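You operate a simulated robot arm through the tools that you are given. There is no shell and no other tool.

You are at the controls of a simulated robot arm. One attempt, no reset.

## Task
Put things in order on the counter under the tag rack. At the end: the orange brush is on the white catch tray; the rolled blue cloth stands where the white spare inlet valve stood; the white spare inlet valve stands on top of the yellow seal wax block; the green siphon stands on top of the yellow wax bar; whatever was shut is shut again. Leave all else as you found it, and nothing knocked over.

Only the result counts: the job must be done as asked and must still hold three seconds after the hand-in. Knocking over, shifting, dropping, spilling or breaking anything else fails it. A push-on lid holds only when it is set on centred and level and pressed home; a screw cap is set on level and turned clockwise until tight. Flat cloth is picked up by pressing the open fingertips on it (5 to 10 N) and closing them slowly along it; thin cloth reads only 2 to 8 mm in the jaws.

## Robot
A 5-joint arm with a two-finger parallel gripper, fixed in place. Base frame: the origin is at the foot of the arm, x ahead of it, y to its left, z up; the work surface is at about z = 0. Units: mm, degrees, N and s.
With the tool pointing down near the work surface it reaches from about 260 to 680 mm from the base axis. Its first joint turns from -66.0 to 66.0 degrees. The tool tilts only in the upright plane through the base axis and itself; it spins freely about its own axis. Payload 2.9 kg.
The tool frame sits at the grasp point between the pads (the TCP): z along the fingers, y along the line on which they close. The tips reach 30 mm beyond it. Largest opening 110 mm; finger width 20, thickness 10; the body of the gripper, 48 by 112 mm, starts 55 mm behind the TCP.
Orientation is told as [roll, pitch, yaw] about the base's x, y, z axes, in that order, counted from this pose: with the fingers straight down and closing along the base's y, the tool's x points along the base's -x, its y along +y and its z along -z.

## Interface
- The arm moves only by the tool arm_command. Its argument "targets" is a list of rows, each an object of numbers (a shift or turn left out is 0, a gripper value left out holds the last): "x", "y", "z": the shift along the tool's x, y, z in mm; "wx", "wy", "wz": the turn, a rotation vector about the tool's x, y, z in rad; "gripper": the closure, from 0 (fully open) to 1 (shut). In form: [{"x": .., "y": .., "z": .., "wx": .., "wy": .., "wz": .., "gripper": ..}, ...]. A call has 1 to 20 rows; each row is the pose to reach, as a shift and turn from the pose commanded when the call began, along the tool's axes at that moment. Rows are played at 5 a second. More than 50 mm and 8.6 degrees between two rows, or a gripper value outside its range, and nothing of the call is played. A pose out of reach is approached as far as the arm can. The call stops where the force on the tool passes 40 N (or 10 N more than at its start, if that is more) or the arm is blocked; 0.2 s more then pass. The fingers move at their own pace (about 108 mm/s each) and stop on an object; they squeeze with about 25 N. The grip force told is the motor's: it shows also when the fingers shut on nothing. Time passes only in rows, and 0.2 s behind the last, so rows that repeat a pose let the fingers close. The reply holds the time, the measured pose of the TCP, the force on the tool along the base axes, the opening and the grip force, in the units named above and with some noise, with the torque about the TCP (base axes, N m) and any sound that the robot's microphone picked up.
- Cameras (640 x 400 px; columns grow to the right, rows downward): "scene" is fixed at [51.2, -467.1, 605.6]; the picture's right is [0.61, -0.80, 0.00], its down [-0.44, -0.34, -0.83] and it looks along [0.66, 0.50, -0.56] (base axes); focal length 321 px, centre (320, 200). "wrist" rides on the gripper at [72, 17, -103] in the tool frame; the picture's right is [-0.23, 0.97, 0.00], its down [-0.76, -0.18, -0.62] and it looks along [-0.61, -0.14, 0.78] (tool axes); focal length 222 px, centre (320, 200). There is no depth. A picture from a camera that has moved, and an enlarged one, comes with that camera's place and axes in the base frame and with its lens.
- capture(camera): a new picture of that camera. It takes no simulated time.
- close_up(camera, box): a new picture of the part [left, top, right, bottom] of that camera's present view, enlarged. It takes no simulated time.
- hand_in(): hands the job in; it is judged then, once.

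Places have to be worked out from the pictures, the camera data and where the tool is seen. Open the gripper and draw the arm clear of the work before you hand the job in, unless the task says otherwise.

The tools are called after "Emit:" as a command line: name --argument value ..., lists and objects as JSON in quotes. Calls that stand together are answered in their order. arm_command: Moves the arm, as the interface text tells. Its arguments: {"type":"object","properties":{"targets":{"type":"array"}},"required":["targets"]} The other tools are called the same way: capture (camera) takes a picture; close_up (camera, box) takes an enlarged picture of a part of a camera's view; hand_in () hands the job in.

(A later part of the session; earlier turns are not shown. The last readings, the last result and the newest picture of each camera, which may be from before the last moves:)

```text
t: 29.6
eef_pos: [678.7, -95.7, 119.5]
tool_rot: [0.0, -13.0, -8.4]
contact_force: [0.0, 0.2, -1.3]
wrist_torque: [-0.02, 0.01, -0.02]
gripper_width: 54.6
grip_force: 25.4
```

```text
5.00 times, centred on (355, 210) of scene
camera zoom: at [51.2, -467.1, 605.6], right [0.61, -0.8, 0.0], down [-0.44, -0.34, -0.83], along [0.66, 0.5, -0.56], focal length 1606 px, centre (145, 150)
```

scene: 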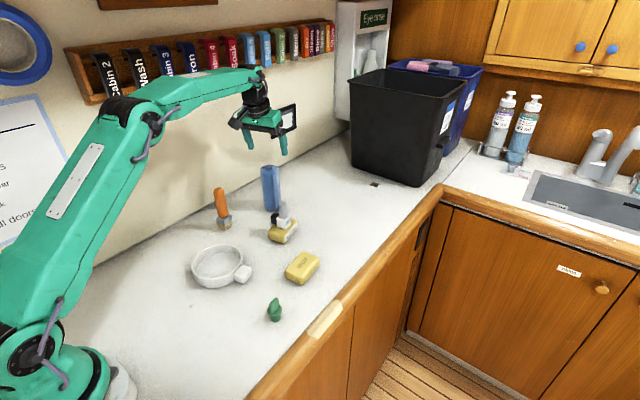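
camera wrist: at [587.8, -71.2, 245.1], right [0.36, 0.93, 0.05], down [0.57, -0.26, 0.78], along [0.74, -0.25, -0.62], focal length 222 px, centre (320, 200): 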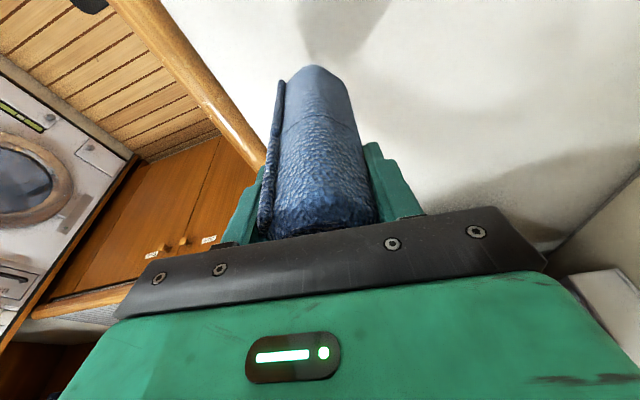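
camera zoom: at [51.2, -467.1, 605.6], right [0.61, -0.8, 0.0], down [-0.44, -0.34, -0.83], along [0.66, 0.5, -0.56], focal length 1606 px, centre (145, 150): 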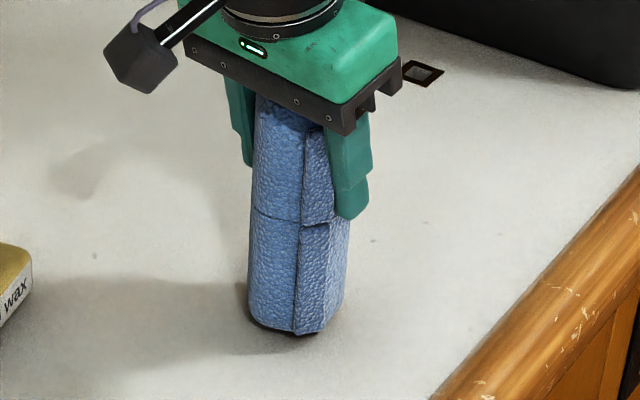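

The roll's bottom centre now projects to about (683,-98), matching the valve's old spot, with roughly 9 mm of gap left. I'll lower the rest in small steps.

Emit:
arm_command --targets '[{"x": 0.7, "z": 3, "gripper": 1}, {"x": 1.35, "z": 5.8, "gripper": 1}, {"x": 1.6, "z": 6.8, "gripper": 1}, {"x": 1.6, "z": 6.8, "gripper": 1}]'

```text
t: 30.6
eef_pos: [678.6, -94.2, 111.2]
tool_rot: [0.1, -13.0, -8.2]
contact_force: [-0.7, 0.6, -1.3]
wrist_torque: [0.01, -0.03, 0.0]
gripper_width: 54.6
grip_force: 25.1
```

No contact yet; the reading still shows only the roll's weight. Lowering another millimetre at a time.

Emit:
arm_command --targets '[{"x": 0.12, "z": 0.5, "gripper": 1}, {"x": 0.23, "z": 1, "gripper": 1}, {"x": 0.23, "z": 1, "gripper": 1}]'

```text
t: 31.4
eef_pos: [678.9, -95.9, 109.9]
tool_rot: [0.1, -13.0, -8.4]
contact_force: [0.3, 0.1, -2.0]
wrist_torque: [0.03, 0.0, 0.02]
gripper_width: 54.4
grip_force: 25.4
```

Emit:
arm_command --targets '[{"x": 0.12, "z": 0.5, "gripper": 1}, {"x": 0.23, "z": 1, "gripper": 1}, {"x": 0.23, "z": 1, "gripper": 1}]'

```text
t: 32.2
eef_pos: [679.0, -94.7, 111.4]
tool_rot: [0.0, -13.1, -8.3]
contact_force: [-2.5, -0.7, 6.1]
wrist_torque: [-0.11, 0.27, -0.05]
gripper_width: 54.7
grip_force: 25.5
```

Contact at about 6 N. I'll ease up 0.5 mm, then open slowly.

Emit:
arm_command --targets '[{"x": -0.12, "z": -0.5, "gripper": 1}, {"x": -0.12, "z": -0.5, "gripper": 1}, {"x": -0.12, "z": -0.5, "gripper": 0.49}, {"x": -0.12, "z": -0.5, "gripper": 0.46}, {"x": -0.12, "z": -0.5, "gripper": 0.4}, {"x": -0.12, "z": -0.5, "gripper": 0.3}, {"x": -0.12, "z": -0.5, "gripper": 0.2}, {"x": -0.12, "z": -0.5, "gripper": 0.15}, {"x": -0.12, "z": -0.5, "gripper": 0.15}]'

Emit:
close_up --camera "scene" --box '[315, 150, 415, 250]'

Emit:
capture --camera "wrist"

```text
t: 34.2
eef_pos: [678.7, -95.3, 108.5]
tool_rot: [0.0, -12.9, -8.3]
contact_force: [-0.2, -0.4, 0.1]
wrist_torque: [0.04, -0.02, 0.01]
gripper_width: 93.7
grip_force: 0.1
```

```text
4.00 times, centred on (365, 200) of scene
camera zoom: at [51.2, -467.1, 605.6], right [0.61, -0.8, 0.0], down [-0.44, -0.34, -0.83], along [0.66, 0.5, -0.56], focal length 1284 px, centre (140, 200)
```

zoom: 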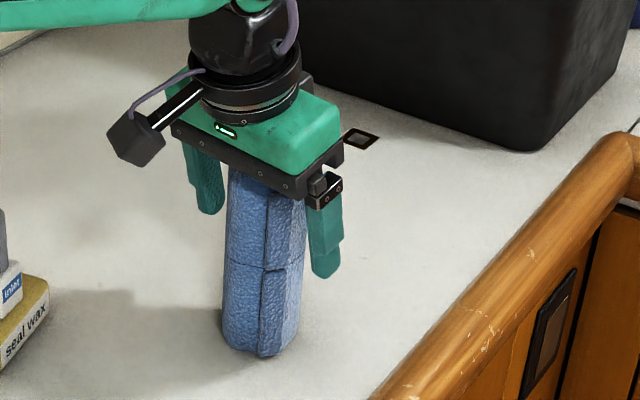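

```text
taken
camera wrist: at [587.0, -66.2, 194.0], right [0.36, 0.93, 0.05], down [0.57, -0.26, 0.78], along [0.74, -0.25, -0.63], focal length 222 px, centre (320, 200)
```

wrist: 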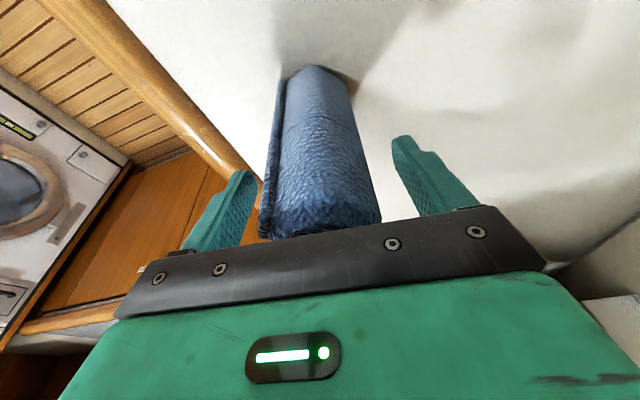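

The roll stands upright at about (684,-98). I'll back out along the finger axis.

Emit:
arm_command --targets '[{"z": -20}, {"z": -50}, {"z": -85}, {"z": -120}, {"z": -120}]'

Emit:
capture --camera "scene"

Emit:
capture --camera "wrist"

```text
t: 35.4
eef_pos: [650.5, -88.9, 225.5]
tool_rot: [0.1, -13.0, -8.5]
contact_force: [-0.3, 0.2, -0.3]
wrist_torque: [0.03, 0.0, 0.02]
gripper_width: 93.6
grip_force: 0.2
```

```text
taken
```

scene: 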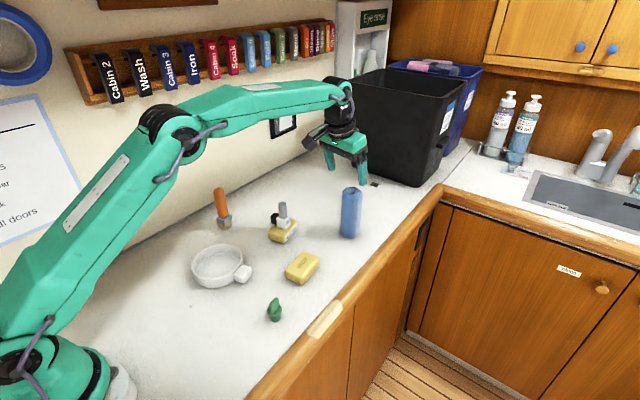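

```text
taken
camera wrist: at [559.7, -61.2, 310.3], right [0.36, 0.93, 0.05], down [0.57, -0.26, 0.78], along [0.74, -0.25, -0.63], focal length 222 px, centre (320, 200)
```

wrist: 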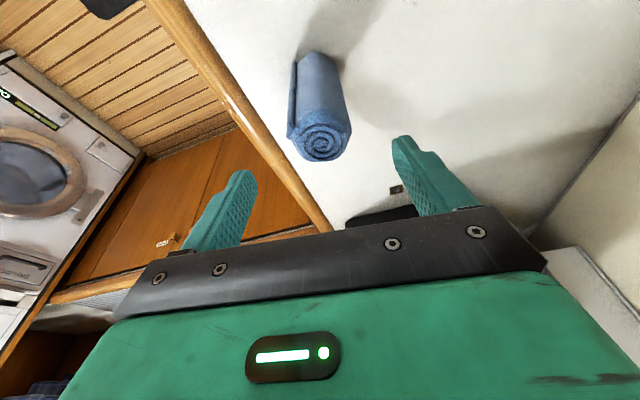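

The valve and cloth are placed, and the rest looks unchanged. I'll retract inward along the same azimuth and bring the tool back to straight down.

Emit:
arm_command --targets '[{"x": 36.5, "z": -8.4, "wy": 0.0567}, {"x": 73, "z": -16.8, "wy": 0.1134}, {"x": 109.5, "z": -25.2, "wy": 0.1701}, {"x": 146, "z": -33.7, "wy": 0.2269}, {"x": 146, "z": -33.7, "wy": 0.2269}]'

```text
t: 36.6
eef_pos: [502.0, -69.9, 226.1]
tool_rot: [0.0, -0.2, -8.4]
contact_force: [-0.3, 0.6, 0.7]
wrist_torque: [-0.01, 0.0, -0.01]
gripper_width: 93.7
grip_force: 0.0
```

The tool is vertical again at (502,-70,226). Next I'll move above the green siphon, setting yaw to zero on the way.

Emit:
arm_command --targets '[{"x": 36.8, "y": -19.6, "z": 2, "wz": -0.0367}, {"x": 73.6, "y": -39.2, "z": 4, "wz": -0.0733}, {"x": 110.3, "y": -58.7, "z": 6, "wz": -0.11}, {"x": 147.1, "y": -78.3, "z": 8, "wz": -0.1466}, {"x": 147.1, "y": -78.3, "z": 8, "wz": -0.1466}]'

Emit:
capture --camera "wrist"

Emit:
close_up --camera "scene" --box '[250, 285, 300, 335]'

```text
t: 37.8
eef_pos: [344.7, -126.2, 219.1]
tool_rot: [-0.1, 0.1, 0.2]
contact_force: [0.2, 0.0, -0.8]
wrist_torque: [0.01, -0.01, -0.02]
gripper_width: 93.9
grip_force: 0.1
```

```text
taken
camera wrist: at [272.1, -110.9, 322.0], right [0.22, 0.97, 0.0], down [0.76, -0.18, 0.62], along [0.61, -0.14, -0.78], focal length 222 px, centre (320, 200)
```

wrist: 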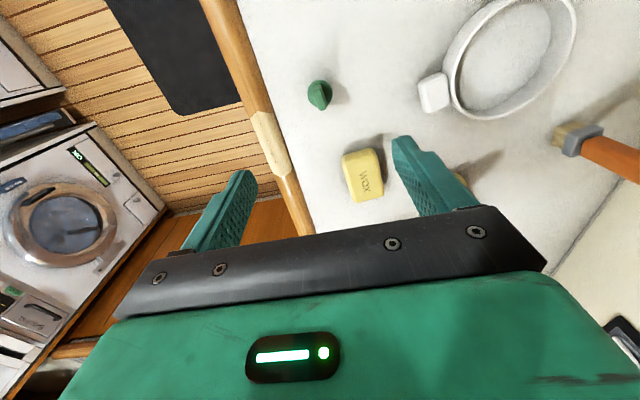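

```text
8.00 times, centred on (275, 310) of scene
camera zoom: at [51.2, -467.1, 605.6], right [0.61, -0.8, 0.0], down [-0.44, -0.34, -0.83], along [0.66, 0.5, -0.56], focal length 2569 px, centre (680, -680)
```

zoom: 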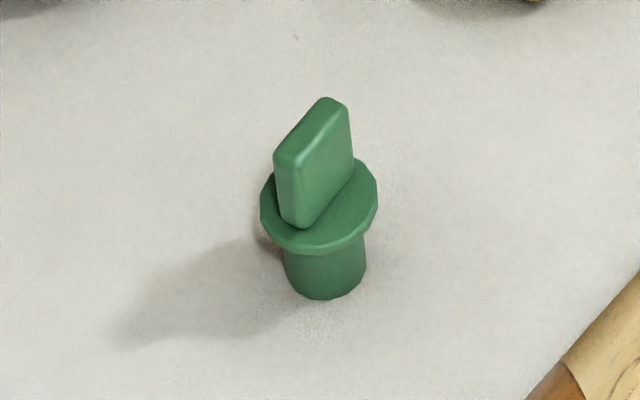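

Emit:
close_up --camera "wrist" --box '[290, 60, 410, 210]'

Emit:
close_up --camera "wrist" --box '[295, 70, 345, 120]'

Emit:
close_up --camera "scene" --box '[270, 235, 340, 305]'

```text
2.67 times, centred on (350, 135) of wrist
camera zoom: at [272.1, -110.9, 322.0], right [0.22, 0.97, 0.0], down [0.76, -0.18, 0.62], along [0.61, -0.14, -0.78], focal length 592 px, centre (240, 373)
```

zoom: 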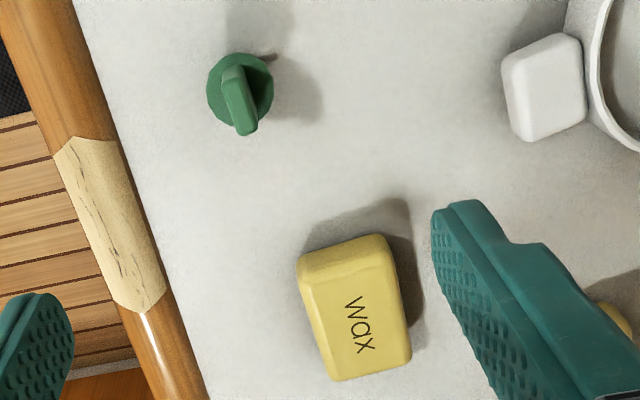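

```text
8.00 times, centred on (320, 95) of wrist
camera zoom: at [272.1, -110.9, 322.0], right [0.22, 0.97, 0.0], down [0.76, -0.18, 0.62], along [0.61, -0.14, -0.78], focal length 1777 px, centre (320, 1040)
```

zoom: 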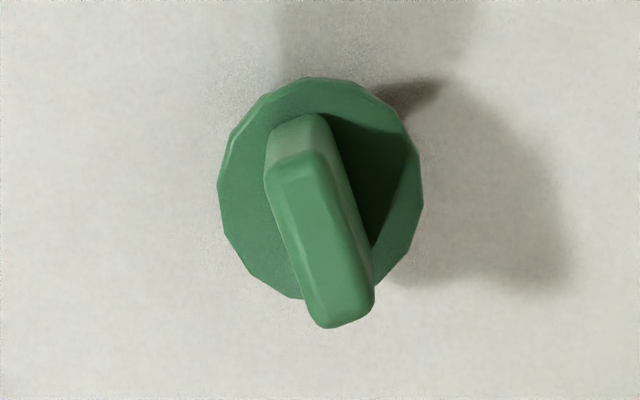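

```text
5.71 times, centred on (305, 270) of scene
camera zoom: at [51.2, -467.1, 605.6], right [0.61, -0.8, 0.0], down [-0.44, -0.34, -0.83], along [0.66, 0.5, -0.56], focal length 1835 px, centre (406, -200)
```

zoom: 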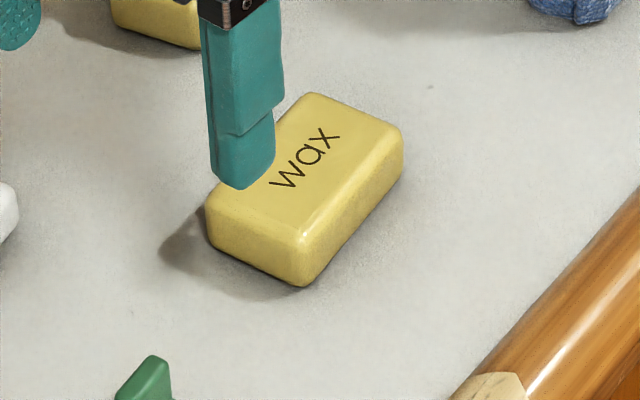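

The siphon is a round foot with a flange (top z≈25) and a flat blade up to z≈52. The blade runs about 5° off the x axis at (341,-126), so I'll grip its flats, turning the tool 5° and going down partway for a check. The wax bar centre is near (480,-86).

Emit:
arm_command --targets '[{"x": 1.5, "z": 35, "wz": -0.045, "gripper": 0.55}, {"x": 3.5, "z": 70, "wz": -0.087, "gripper": 0.55}, {"x": 3.5, "z": 110, "wz": -0.087, "gripper": 0.55}, {"x": 3.5, "z": 110, "wz": -0.087, "gripper": 0.55}]'

Emit:
capture --camera "wrist"

Emit:
close_up --camera "scene" --box '[235, 245, 325, 335]'

```text
t: 38.8
eef_pos: [342.8, -126.4, 109.3]
tool_rot: [0.0, -0.1, 5.0]
contact_force: [0.2, 0.0, 0.4]
wrist_torque: [0.0, -0.02, 0.03]
gripper_width: 49.7
grip_force: 0.0
```

```text
taken
camera wrist: at [268.1, -117.9, 211.8], right [0.14, 0.99, 0.0], down [0.77, -0.11, 0.62], along [0.62, -0.09, -0.78], focal length 222 px, centre (320, 200)
```

wrist: 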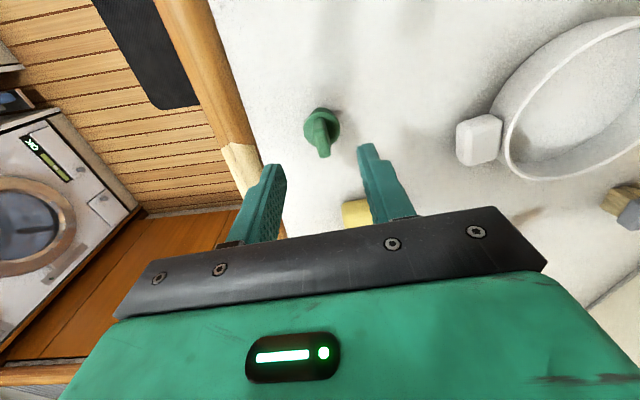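

```text
4.44 times, centred on (280, 290) of scene
camera zoom: at [51.2, -467.1, 605.6], right [0.61, -0.8, 0.0], down [-0.44, -0.34, -0.83], along [0.66, 0.5, -0.56], focal length 1427 px, centre (498, -200)
```

zoom: 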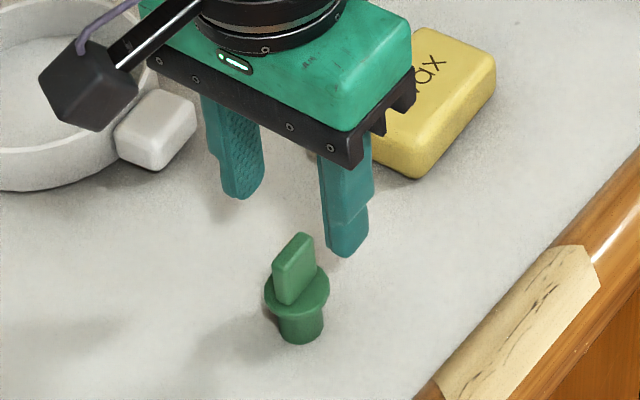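

Emit:
close_up --camera "wrist" --box '[280, 90, 370, 180]'

```text
4.44 times, centred on (325, 135) of wrist
camera zoom: at [268.1, -117.9, 211.8], right [0.14, 0.99, 0.0], down [0.77, -0.11, 0.62], along [0.62, -0.09, -0.78], focal length 987 px, centre (298, 489)
```

zoom: 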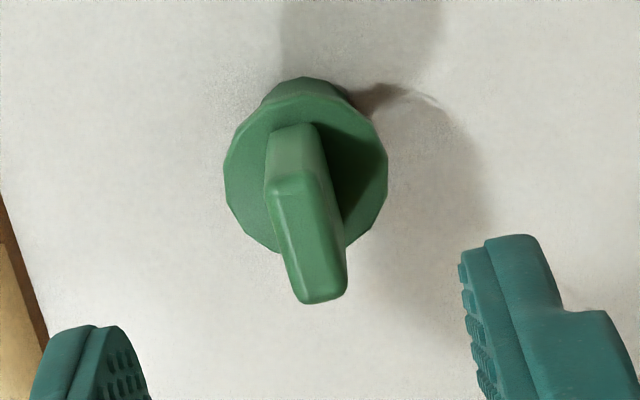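

In this closer view the blade top is at (341,-126.5), about 2 mm to +y of the midline between the fingers. I'll shift by that, lower to z≈58 so the tips stay above the flange, then look before closing.

Emit:
arm_command --targets '[{"x": 1.0, "y": 2.0, "z": 10}, {"x": 1.0, "y": 2.0, "z": 30}, {"x": 1.0, "y": 2.0, "z": 46}, {"x": 1.0, "y": 2.0, "z": 51}, {"x": 1.0, "y": 2.0, "z": 51}]'

Emit:
close_up --camera "wrist" --box '[230, 100, 410, 250]'

Emit:
close_up --camera "scene" --box '[245, 265, 315, 335]'

```text
t: 40.0
eef_pos: [341.6, -124.8, 57.7]
tool_rot: [0.1, 0.0, 5.2]
contact_force: [-0.7, 1.2, -0.4]
wrist_torque: [-0.02, -0.01, -0.01]
gripper_width: 49.3
grip_force: 0.0
```

```text
2.67 times, centred on (320, 175) of wrist
camera zoom: at [267.0, -115.0, 160.9], right [0.14, 0.99, 0.0], down [0.77, -0.11, 0.62], along [0.62, -0.09, -0.78], focal length 592 px, centre (320, 267)
```

zoom: 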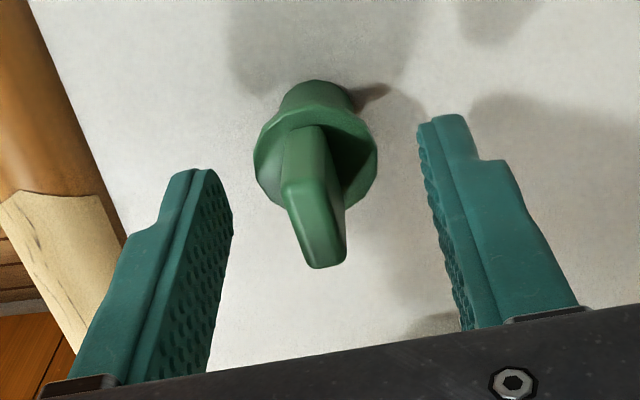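

```text
5.71 times, centred on (280, 300) of scene
camera zoom: at [51.2, -467.1, 605.6], right [0.61, -0.8, 0.0], down [-0.44, -0.34, -0.83], along [0.66, 0.5, -0.56], focal length 1835 px, centre (549, -371)
```

zoom: 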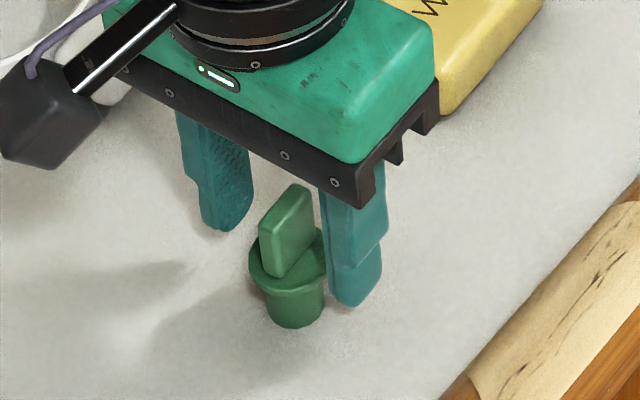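

The blade is centred between the fingers. I'll raise 3 mm for a safe margin over the flange and close slowly.

Emit:
arm_command --targets '[{"z": -3, "gripper": 0.55}, {"z": -3, "gripper": 0.65}, {"z": -3, "gripper": 0.75}, {"z": -3, "gripper": 0.82}, {"z": -3, "gripper": 0.88}, {"z": -3, "gripper": 0.94}, {"z": -3, "gripper": 1.0}, {"z": -3, "gripper": 1.0}]'

Emit:
close_up --camera "wrist" --box '[230, 100, 410, 250]'

Emit:
close_up --camera "scene" --box '[245, 265, 315, 335]'

```text
t: 41.8
eef_pos: [340.8, -123.9, 60.5]
tool_rot: [-0.1, -0.1, 5.2]
contact_force: [-0.8, 1.1, -0.5]
wrist_torque: [0.0, -0.02, 0.0]
gripper_width: 8.6
grip_force: 24.4
```

```text
2.67 times, centred on (320, 175) of wrist
camera zoom: at [267.0, -114.9, 164.0], right [0.14, 0.99, 0.0], down [0.77, -0.11, 0.62], along [0.62, -0.09, -0.78], focal length 592 px, centre (320, 267)
```

zoom: 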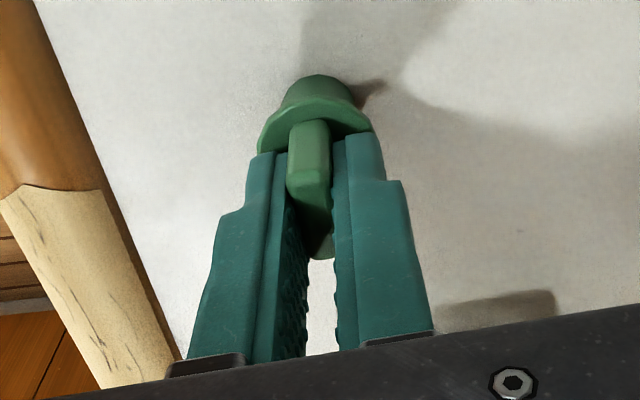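

```text
5.71 times, centred on (280, 300) of scene
camera zoom: at [51.2, -467.1, 605.6], right [0.61, -0.8, 0.0], down [-0.44, -0.34, -0.83], along [0.66, 0.5, -0.56], focal length 1835 px, centre (549, -371)
```

zoom: 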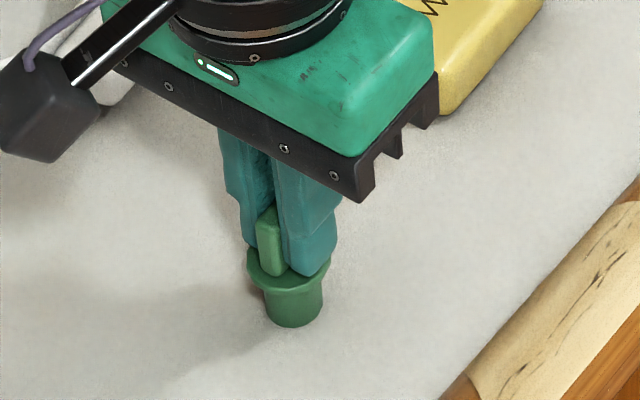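

The blade is held at 8.6 mm and 24 N. Lifting 85 mm, then moving over the wax bar centre.

Emit:
arm_command --targets '[{"z": -15, "gripper": 1}, {"z": -50, "gripper": 1}, {"z": -85, "gripper": 1}, {"x": -36, "y": 7, "z": -85, "gripper": 1}, {"x": -72, "y": 14, "z": -85, "gripper": 1}, {"x": -108, "y": 21, "z": -85, "gripper": 1}, {"x": -142.5, "y": 27.2, "z": -85, "gripper": 1}, {"x": -142.5, "y": 27.2, "z": -85, "gripper": 1}]'

Emit:
close_up --camera "scene" --box '[255, 195, 355, 295]'

Emit:
capture --camera "wrist"

```text
t: 43.6
eef_pos: [482.6, -83.1, 145.0]
tool_rot: [0.0, 0.0, 5.1]
contact_force: [0.4, -0.2, -0.4]
wrist_torque: [0.01, -0.01, 0.01]
gripper_width: 8.5
grip_force: 25.4
```

```text
4.00 times, centred on (305, 245) of scene
camera zoom: at [51.3, -467.0, 605.6], right [0.61, -0.8, 0.0], down [-0.44, -0.34, -0.83], along [0.66, 0.5, -0.56], focal length 1284 px, centre (380, 20)
```

zoom: 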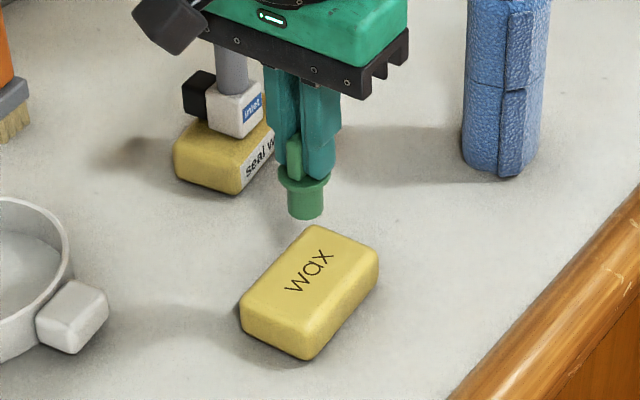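

```text
taken
camera wrist: at [407.4, -74.3, 247.5], right [0.14, 0.99, 0.0], down [0.77, -0.11, 0.62], along [0.62, -0.09, -0.78], focal length 222 px, centre (320, 200)
```

wrist: 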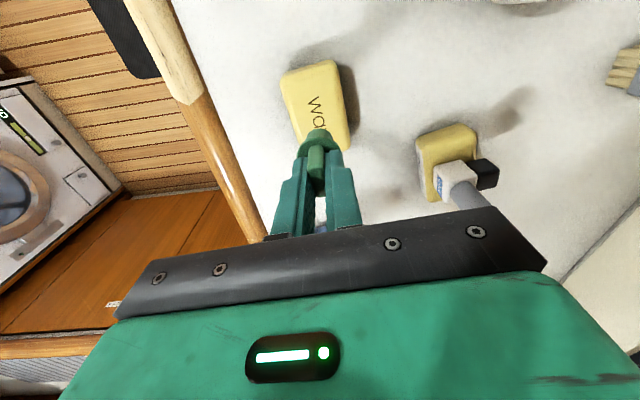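

The siphon's foot is over (482,-85) and the bar's centre is (480,-86). I'll trim that and lower to just above the bar.

Emit:
arm_command --targets '[{"x": 1.5, "y": -0.6, "z": 15, "gripper": 1}, {"x": 1.5, "y": -0.6, "z": 35, "gripper": 1}, {"x": 1.5, "y": -0.6, "z": 45, "gripper": 1}, {"x": 1.5, "y": -0.6, "z": 48, "gripper": 1}, {"x": 1.5, "y": -0.6, "z": 48, "gripper": 1}]'

Emit:
close_up --camera "scene" --box '[265, 225, 335, 295]'

```text
t: 44.8
eef_pos: [480.9, -85.4, 98.0]
tool_rot: [0.0, 0.2, 5.1]
contact_force: [0.3, 0.5, -0.4]
wrist_torque: [-0.02, -0.01, 0.04]
gripper_width: 8.8
grip_force: 25.8
```

```text
5.71 times, centred on (300, 260) of scene
camera zoom: at [51.2, -467.1, 605.6], right [0.61, -0.8, 0.0], down [-0.44, -0.34, -0.83], along [0.66, 0.5, -0.56], focal length 1835 px, centre (434, -143)
```

zoom: 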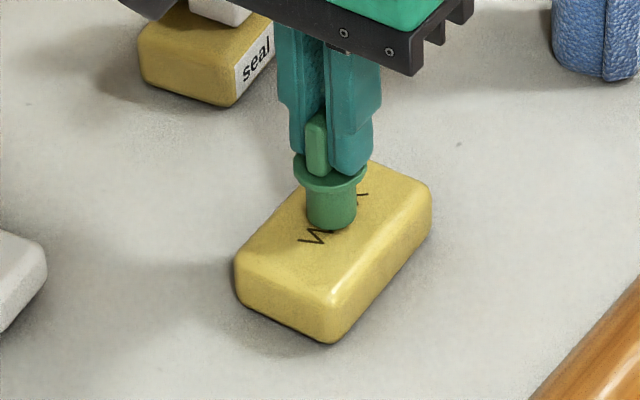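

The foot is nearly on the middle of the bar. I'll go on in 1 mm rows and read the force.

Emit:
arm_command --targets '[{"z": 1, "gripper": 1}, {"z": 2, "gripper": 1}, {"z": 3, "gripper": 1}, {"z": 3, "gripper": 1}]'

```text
t: 45.8
eef_pos: [480.2, -84.5, 95.0]
tool_rot: [0.0, 0.0, 5.1]
contact_force: [0.3, 0.5, -0.8]
wrist_torque: [0.0, 0.0, 0.0]
gripper_width: 8.6
grip_force: 25.2
```

Emit:
arm_command --targets '[{"z": 0.5, "gripper": 1}, {"z": 1, "gripper": 1}, {"z": 1.5, "gripper": 1}, {"z": 1.5, "gripper": 1}]'

```text
t: 46.8
eef_pos: [480.0, -85.0, 92.6]
tool_rot: [0.1, 0.1, 5.1]
contact_force: [-0.6, 0.1, -0.2]
wrist_torque: [0.02, -0.04, -0.02]
gripper_width: 8.5
grip_force: 25.2
```

No contact yet at z≈93. Another 1.5 mm in half-millimetre rows.

Emit:
arm_command --targets '[{"z": 0.5, "gripper": 1}, {"z": 1, "gripper": 1}, {"z": 1, "gripper": 1}]'

Emit:
close_up --camera "scene" --box '[265, 225, 335, 295]'

```text
t: 47.6
eef_pos: [481.0, -84.4, 92.9]
tool_rot: [-0.1, 0.0, 5.2]
contact_force: [-3.8, 1.5, 10.4]
wrist_torque: [0.03, 0.26, 0.01]
gripper_width: 8.5
grip_force: 25.3
```

```text
5.71 times, centred on (300, 260) of scene
camera zoom: at [51.2, -467.0, 605.6], right [0.61, -0.8, 0.0], down [-0.44, -0.34, -0.83], along [0.66, 0.5, -0.56], focal length 1835 px, centre (434, -143)
```

zoom: 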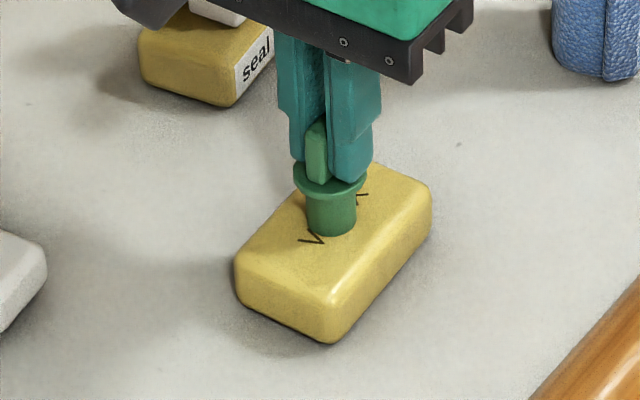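

It has touched down at 10 N. I'll ease up 0.7 mm and check the load.

Emit:
arm_command --targets '[{"z": -0.4, "gripper": 1}, {"z": -0.7, "gripper": 1}, {"z": -0.7, "gripper": 1}]'

```text
t: 48.4
eef_pos: [481.5, -84.8, 92.9]
tool_rot: [-0.1, -0.1, 5.0]
contact_force: [-1.6, 1.7, 4.6]
wrist_torque: [0.03, 0.06, 0.02]
gripper_width: 9.0
grip_force: 25.4
```

The load is 4.6 N. I'll ease up another 0.4 mm and open slowly.

Emit:
arm_command --targets '[{"z": -0.4, "gripper": 1}, {"z": -0.4, "gripper": 1}, {"z": -0.4, "gripper": 0.91}, {"z": -0.4, "gripper": 0.88}, {"z": -0.4, "gripper": 0.83}, {"z": -0.4, "gripper": 0.75}, {"z": -0.4, "gripper": 0.65}, {"z": -0.4, "gripper": 0.6}, {"z": -0.4, "gripper": 0.6}]'

Emit:
close_up --camera "scene" --box '[265, 225, 335, 295]'

Emit:
close_up --camera "wrist" --box '[230, 60, 410, 250]'

```text
t: 50.4
eef_pos: [480.8, -84.2, 92.5]
tool_rot: [0.1, 0.0, 5.1]
contact_force: [0.5, 0.2, 0.8]
wrist_torque: [-0.03, -0.01, 0.0]
gripper_width: 44.0
grip_force: 0.0
```

```text
5.71 times, centred on (300, 260) of scene
camera zoom: at [51.2, -467.1, 605.6], right [0.61, -0.8, 0.0], down [-0.44, -0.34, -0.83], along [0.66, 0.5, -0.56], focal length 1835 px, centre (434, -143)
```

zoom: 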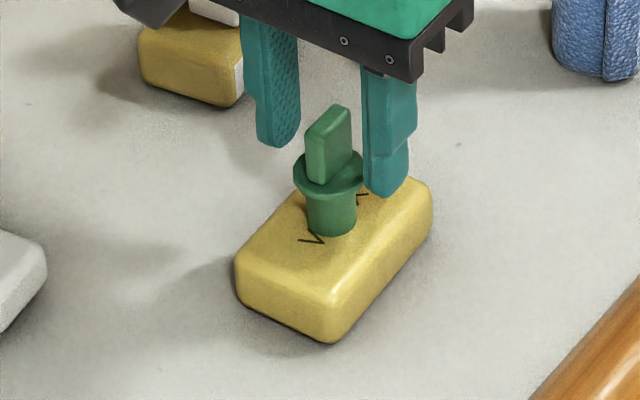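

```text
2.11 times, centred on (320, 155) of wrist
camera zoom: at [405.7, -75.8, 196.4], right [0.14, 0.99, 0.0], down [0.77, -0.11, 0.62], along [0.62, -0.09, -0.78], focal length 468 px, centre (320, 295)
```

zoom: 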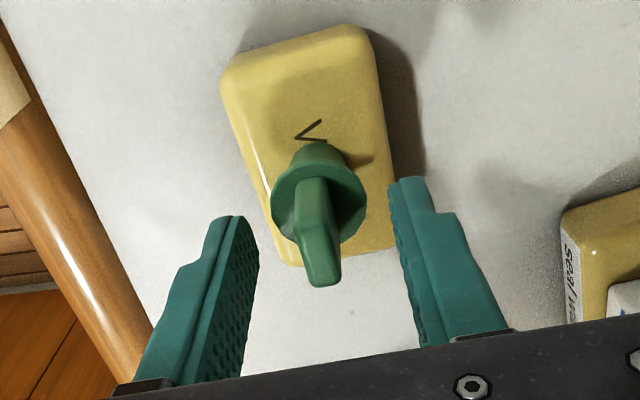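

The siphon stands on the wax bar. I'll rise straight up, then cross high to view the brush.

Emit:
arm_command --targets '[{"z": -20}, {"z": -60}, {"z": -105}, {"z": -150}, {"y": 45, "z": -165}, {"y": 90, "z": -170}, {"y": 135, "z": -170}, {"x": 5, "y": 180, "z": -170}, {"x": 10, "y": 225, "z": -170}, {"x": 25, "y": 270, "z": -170}, {"x": 38, "y": 298, "z": -170}, {"x": 38, "y": 298, "z": -170}]'

Emit:
capture --camera "wrist"

Emit:
capture --camera "scene"

```text
t: 53.0
eef_pos: [416.0, 208.0, 262.1]
tool_rot: [0.0, -0.1, 5.1]
contact_force: [0.3, -0.6, -0.2]
wrist_torque: [0.01, -0.02, -0.01]
gripper_width: 43.7
grip_force: 0.1
```

```text
taken
camera wrist: at [340.7, 217.5, 366.3], right [0.14, 0.99, 0.0], down [0.77, -0.11, 0.62], along [0.62, -0.09, -0.78], focal length 222 px, centre (320, 200)
```

wrist: 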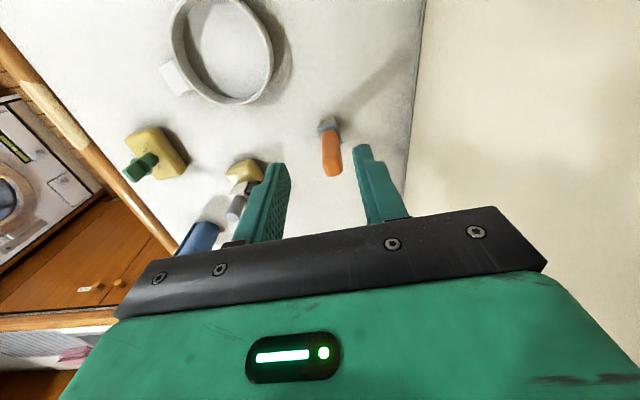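

```text
taken
```

scene: 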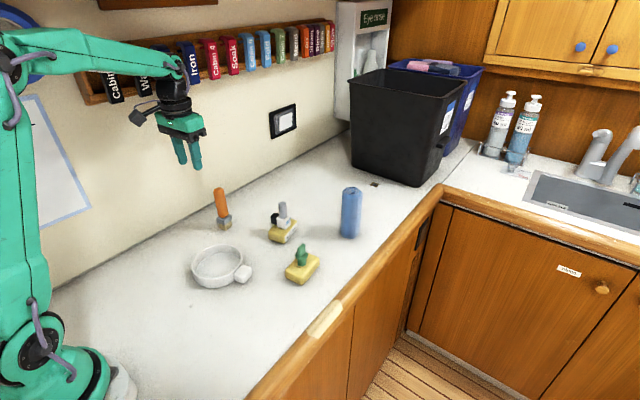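

I'll zoom in on the brush and the tray from both cameras.

Emit:
close_up --camera "wrist" --box '[295, 100, 375, 190]'

Emit:
close_up --camera "wrist" --box '[150, 0, 310, 120]'

Emit:
close_up --camera "scene" --box '[200, 175, 260, 240]'

Emit:
close_up --camera "scene" --box '[180, 230, 260, 300]'

```text
4.44 times, centred on (335, 145) of wrist
camera zoom: at [340.7, 217.5, 366.3], right [0.14, 0.99, 0.0], down [0.77, -0.11, 0.62], along [0.62, -0.09, -0.78], focal length 987 px, centre (253, 444)
```

zoom: 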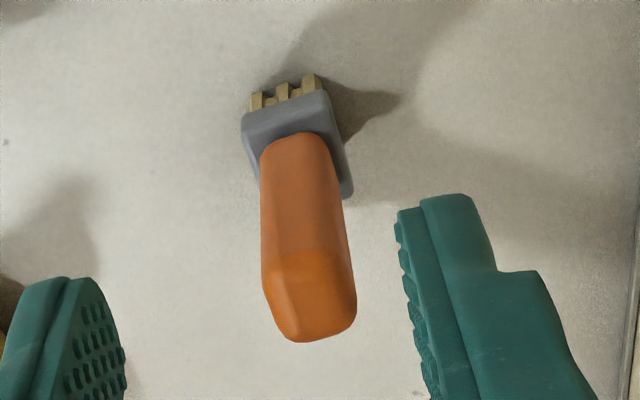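

```text
3.33 times, centred on (230, 60) of wrist
camera zoom: at [340.7, 217.5, 366.3], right [0.14, 0.99, 0.0], down [0.77, -0.11, 0.62], along [0.62, -0.09, -0.78], focal length 740 px, centre (620, 667)
```

zoom: 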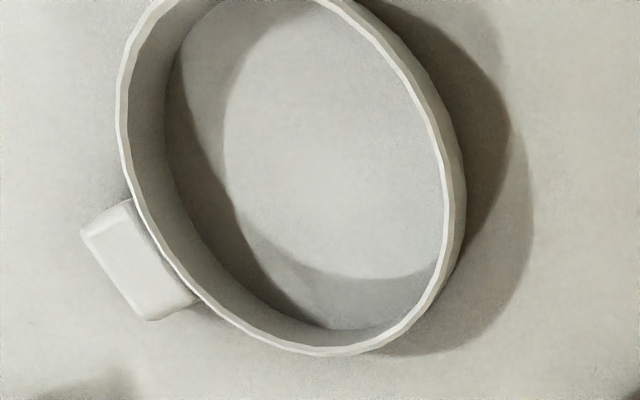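

```text
6.15 times, centred on (230, 208) of scene
camera zoom: at [51.2, -467.0, 605.6], right [0.61, -0.8, 0.0], down [-0.44, -0.34, -0.83], along [0.66, 0.5, -0.56], focal length 1976 px, centre (874, 154)
```

zoom: 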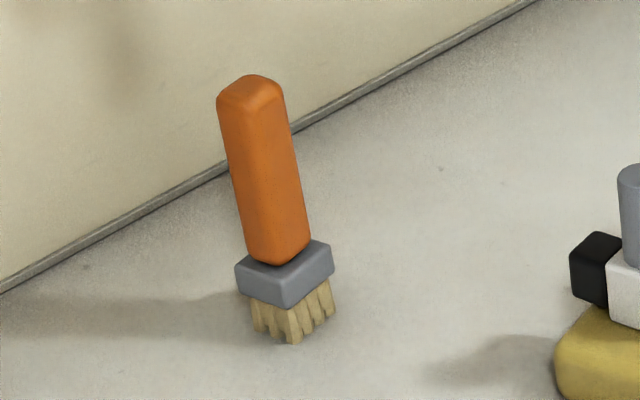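

```text
5.71 times, centred on (220, 265) of scene
camera zoom: at [51.2, -467.0, 605.6], right [0.61, -0.8, 0.0], down [-0.44, -0.34, -0.83], along [0.66, 0.5, -0.56], focal length 1835 px, centre (891, -171)
```

zoom: 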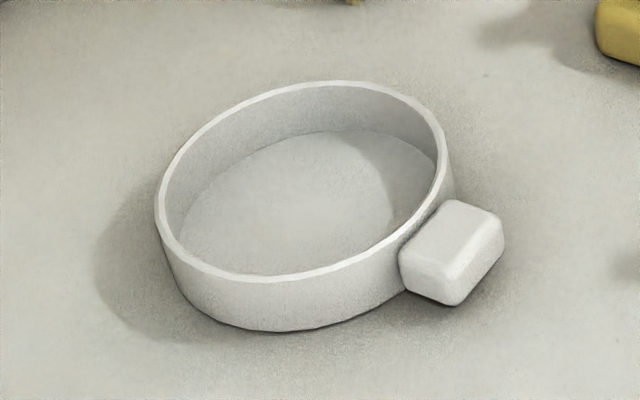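

The brush stands upright at about (482,212) with the handle top at z≈126, and its faces are nearly aligned with my present yaw. I'll move above it with the fingers opened a bit more and look again.

Emit:
arm_command --targets '[{"x": -23, "y": -0.5, "z": 10, "gripper": 0.42}, {"x": -46, "y": -1, "z": 25, "gripper": 0.42}, {"x": -67.1, "y": -1.5, "z": 50, "gripper": 0.42}, {"x": -67.1, "y": -1.5, "z": 62, "gripper": 0.42}, {"x": -67.1, "y": -1.5, "z": 62, "gripper": 0.42}]'

Emit:
close_up --camera "wrist" --box '[230, 50, 410, 200]'

Emit:
close_up --camera "scene" --box '[160, 120, 270, 240]'

```text
t: 54.2
eef_pos: [482.6, 213.2, 201.0]
tool_rot: [0.0, -0.1, 5.1]
contact_force: [-0.9, 0.3, -0.2]
wrist_torque: [0.0, -0.02, -0.03]
gripper_width: 63.7
grip_force: 0.0
```

```text
2.67 times, centred on (320, 125) of wrist
camera zoom: at [407.9, 221.9, 304.1], right [0.14, 0.99, 0.0], down [0.77, -0.11, 0.62], along [0.62, -0.09, -0.78], focal length 592 px, centre (320, 400)
```

zoom: 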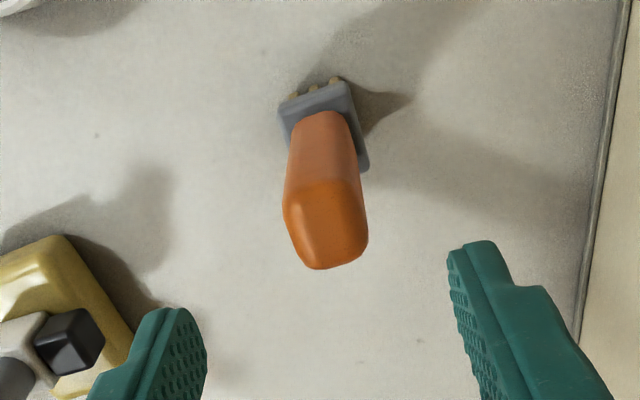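

```text
3.33 times, centred on (215, 180) of scene
camera zoom: at [51.2, -467.1, 605.6], right [0.61, -0.8, 0.0], down [-0.44, -0.34, -0.83], along [0.66, 0.5, -0.56], focal length 1070 px, centre (670, 267)
```

zoom: 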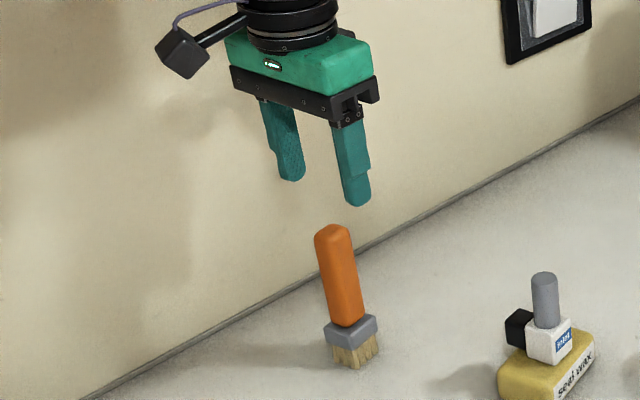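

The brush handle is centred between the fingers, at about (481,213). I'll turn 3° to match its faces, lower to z≈95 so the tips stop well above the ferrule, and check.

Emit:
arm_command --targets '[{"z": 25, "wz": -0.026}, {"z": 50, "wz": -0.052}, {"z": 80, "wz": -0.052}, {"z": 106, "wz": -0.052}, {"z": 106, "wz": -0.052}]'

Emit:
close_up --camera "wrist" --box '[230, 80, 410, 240]'

Emit:
close_up --camera "scene" --box '[170, 150, 260, 240]'

```text
t: 55.4
eef_pos: [482.5, 211.6, 94.7]
tool_rot: [0.0, 0.0, 8.1]
contact_force: [-0.1, 0.9, 0.0]
wrist_torque: [0.01, 0.01, 0.0]
gripper_width: 63.9
grip_force: 0.1
```

```text
2.50 times, centred on (320, 160) of wrist
camera zoom: at [407.6, 217.9, 198.2], right [0.09, 1.0, 0.0], down [0.78, -0.07, 0.62], along [0.62, -0.05, -0.78], focal length 555 px, centre (320, 300)
```

zoom: 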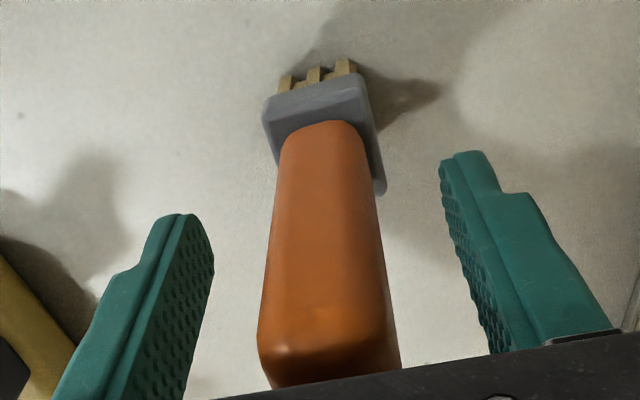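

```text
4.44 times, centred on (215, 195) of scene
camera zoom: at [51.2, -467.1, 605.6], right [0.61, -0.8, 0.0], down [-0.44, -0.34, -0.83], along [0.66, 0.5, -0.56], focal length 1427 px, centre (787, 222)
```

zoom: 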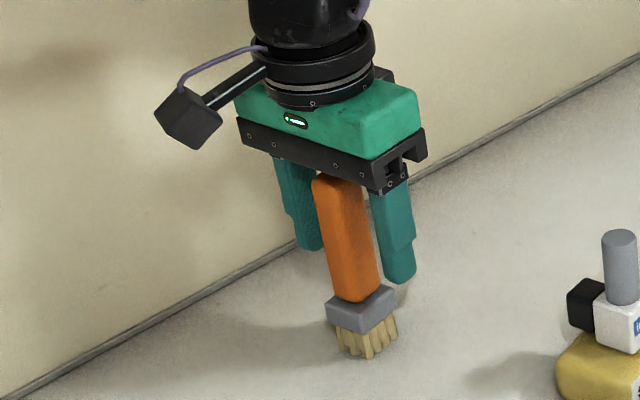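

The handle is between the fingers and roughly centred. Closing slowly.

Emit:
arm_command --targets '[{"gripper": 0.55}, {"gripper": 0.65}, {"gripper": 0.7}, {"gripper": 0.75}, {"gripper": 0.8}, {"gripper": 0.88}, {"gripper": 1.0}, {"gripper": 1.0}]'

Emit:
close_up --camera "scene" --box '[170, 150, 260, 240]'

```text
t: 57.2
eef_pos: [483.1, 211.5, 94.9]
tool_rot: [0.0, 0.0, 8.1]
contact_force: [1.5, -0.7, 0.7]
wrist_torque: [0.01, -0.02, -0.01]
gripper_width: 23.4
grip_force: 25.0
```

```text
4.44 times, centred on (215, 195) of scene
camera zoom: at [51.2, -467.1, 605.6], right [0.61, -0.8, 0.0], down [-0.44, -0.34, -0.83], along [0.66, 0.5, -0.56], focal length 1427 px, centre (787, 222)
```

zoom: 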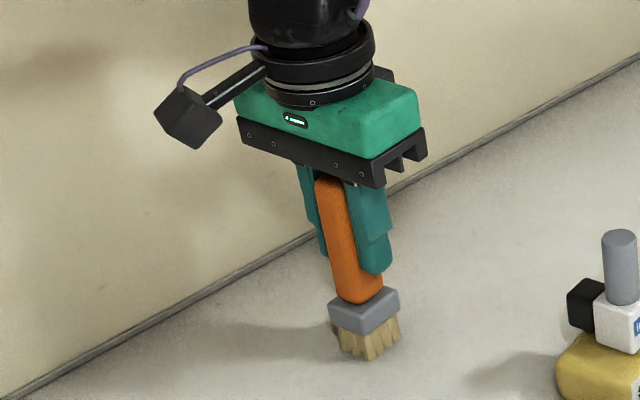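

The handle is held at 23.4 mm and 25 N. The tray ring is centred at about (355,91), with its rim at z≈27 and a radius of about 60. I'll lift the brush 65 mm and carry it over the tray.

Emit:
arm_command --targets '[{"z": -15, "gripper": 1}, {"z": -40, "gripper": 1}, {"z": -65, "gripper": 1}, {"x": 35.7, "y": -25.6, "z": -65, "gripper": 1}, {"x": 71.4, "y": -51.2, "z": -65, "gripper": 1}, {"x": 107.1, "y": -76.8, "z": -65, "gripper": 1}, {"x": 142.8, "y": -102.4, "z": -65, "gripper": 1}, {"x": 142.8, "y": -102.4, "z": -65, "gripper": 1}]'

Emit:
capture --camera "wrist"

Emit:
close_up --camera "scene" --box '[165, 180, 285, 310]'

```text
t: 59.0
eef_pos: [356.5, 91.0, 161.0]
tool_rot: [0.0, 0.0, 8.3]
contact_force: [-0.7, -0.4, -1.5]
wrist_torque: [0.04, -0.02, 0.0]
gripper_width: 23.6
grip_force: 25.5
```

```text
taken
camera wrist: at [280.7, 96.8, 263.3], right [0.09, 1.0, 0.0], down [0.78, -0.07, 0.62], along [0.62, -0.05, -0.78], focal length 222 px, centre (320, 200)
```

wrist: 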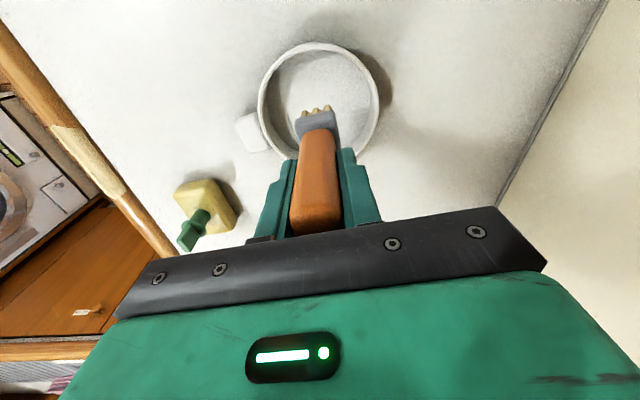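

```text
3.08 times, centred on (225, 245) of scene
camera zoom: at [51.2, -467.1, 605.6], right [0.61, -0.8, 0.0], down [-0.44, -0.34, -0.83], along [0.66, 0.5, -0.56], focal length 988 px, centre (612, 62)
```

zoom: 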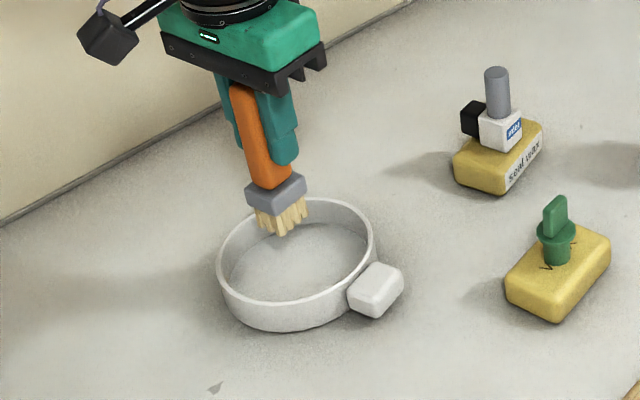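

The tray centre works out to (355,90) and the brush is above it. I'll lower to just above the floor, then continue in small steps.

Emit:
arm_command --targets '[{"z": 20, "gripper": 1}, {"z": 40, "gripper": 1}, {"z": 54, "gripper": 1}, {"z": 57, "gripper": 1}, {"z": 57, "gripper": 1}]'

Emit:
close_up --camera "scene" --box '[170, 190, 270, 310]'

```text
t: 60.2
eef_pos: [356.3, 93.2, 103.3]
tool_rot: [0.0, -0.1, 8.0]
contact_force: [-0.3, 0.8, -1.4]
wrist_torque: [-0.03, 0.0, 0.0]
gripper_width: 23.5
grip_force: 24.7
```

```text
3.33 times, centred on (220, 250) of scene
camera zoom: at [51.2, -467.1, 605.6], right [0.61, -0.8, 0.0], down [-0.44, -0.34, -0.83], along [0.66, 0.5, -0.56], focal length 1070 px, centre (653, 33)
```

zoom: 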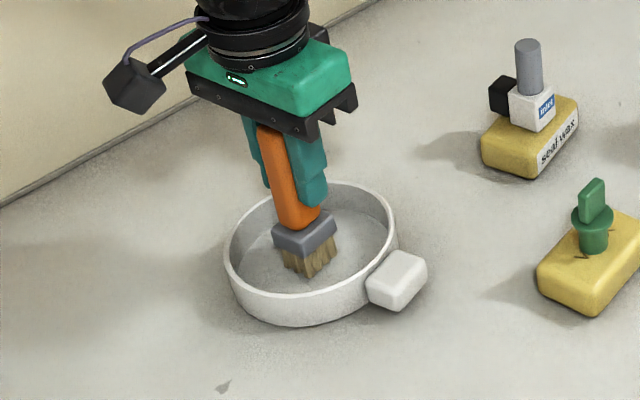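

The brush is inside the tray ring, just above the floor. Continuing in 1 mm rows.

Emit:
arm_command --targets '[{"z": 1, "gripper": 1}, {"z": 2, "gripper": 1}, {"z": 2, "gripper": 1}]'

```text
t: 61.0
eef_pos: [355.8, 91.9, 101.6]
tool_rot: [0.1, 0.0, 8.1]
contact_force: [-0.3, 0.2, -0.6]
wrist_torque: [-0.03, -0.02, 0.01]
gripper_width: 23.8
grip_force: 24.7
```

Emit:
arm_command --targets '[{"z": 1, "gripper": 1}, {"z": 2, "gripper": 1}, {"z": 2, "gripper": 1}]'

```text
t: 61.8
eef_pos: [355.9, 92.1, 99.1]
tool_rot: [0.1, -0.1, 8.2]
contact_force: [-1.0, 0.7, 1.0]
wrist_torque: [0.03, 0.05, 0.0]
gripper_width: 23.6
grip_force: 25.1
```

The first slight touch shows at z≈99. Half a millimetre more to confirm.

Emit:
arm_command --targets '[{"z": 0.5, "gripper": 1}, {"z": 0.5, "gripper": 1}]'

```text
t: 62.4
eef_pos: [356.5, 90.7, 99.8]
tool_rot: [0.1, -0.1, 8.1]
contact_force: [-3.0, -2.7, 13.9]
wrist_torque: [-0.15, 0.35, -0.04]
gripper_width: 23.9
grip_force: 25.1
```

It's resting at 14 N. I'll ease up 0.7 mm to unload it, check, then open.

Emit:
arm_command --targets '[{"z": -0.4, "gripper": 1}, {"z": -0.7, "gripper": 1}, {"z": -0.7, "gripper": 1}]'

```text
t: 63.2
eef_pos: [356.1, 91.7, 100.5]
tool_rot: [0.0, 0.0, 8.2]
contact_force: [0.9, 0.3, 1.6]
wrist_torque: [0.01, -0.11, -0.01]
gripper_width: 23.6
grip_force: 25.1
```

The load is 1.6 N, so the brush rests lightly. Opening slowly.

Emit:
arm_command --targets '[{"gripper": 0.78}, {"gripper": 0.75}, {"gripper": 0.7}, {"gripper": 0.62}, {"gripper": 0.5}, {"gripper": 0.42}, {"gripper": 0.42}]'

Emit:
close_up --camera "scene" --box '[170, 190, 270, 310]'

Emit:
close_up --camera "wrist" --box '[200, 20, 440, 260]'

```text
t: 64.8
eef_pos: [355.6, 91.6, 98.9]
tool_rot: [-0.1, 0.1, 8.1]
contact_force: [0.2, 0.2, -0.8]
wrist_torque: [-0.01, 0.01, -0.01]
gripper_width: 63.7
grip_force: 0.0
```

```text
3.33 times, centred on (220, 250) of scene
camera zoom: at [51.2, -467.1, 605.6], right [0.61, -0.8, 0.0], down [-0.44, -0.34, -0.83], along [0.66, 0.5, -0.56], focal length 1070 px, centre (653, 33)
```

zoom: 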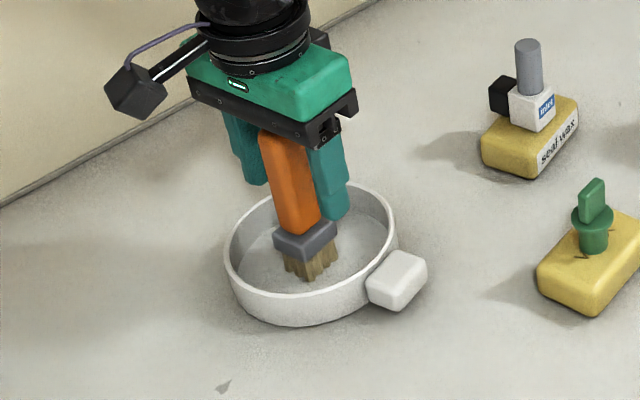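

```text
1.67 times, centred on (320, 140) of wrist
camera zoom: at [280.9, 96.8, 202.6], right [0.09, 1.0, 0.0], down [0.78, -0.07, 0.62], along [0.62, -0.05, -0.78], focal length 370 px, centre (320, 300)
```

zoom: 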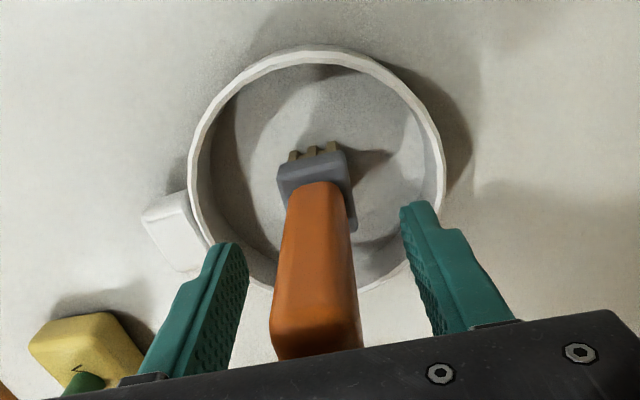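

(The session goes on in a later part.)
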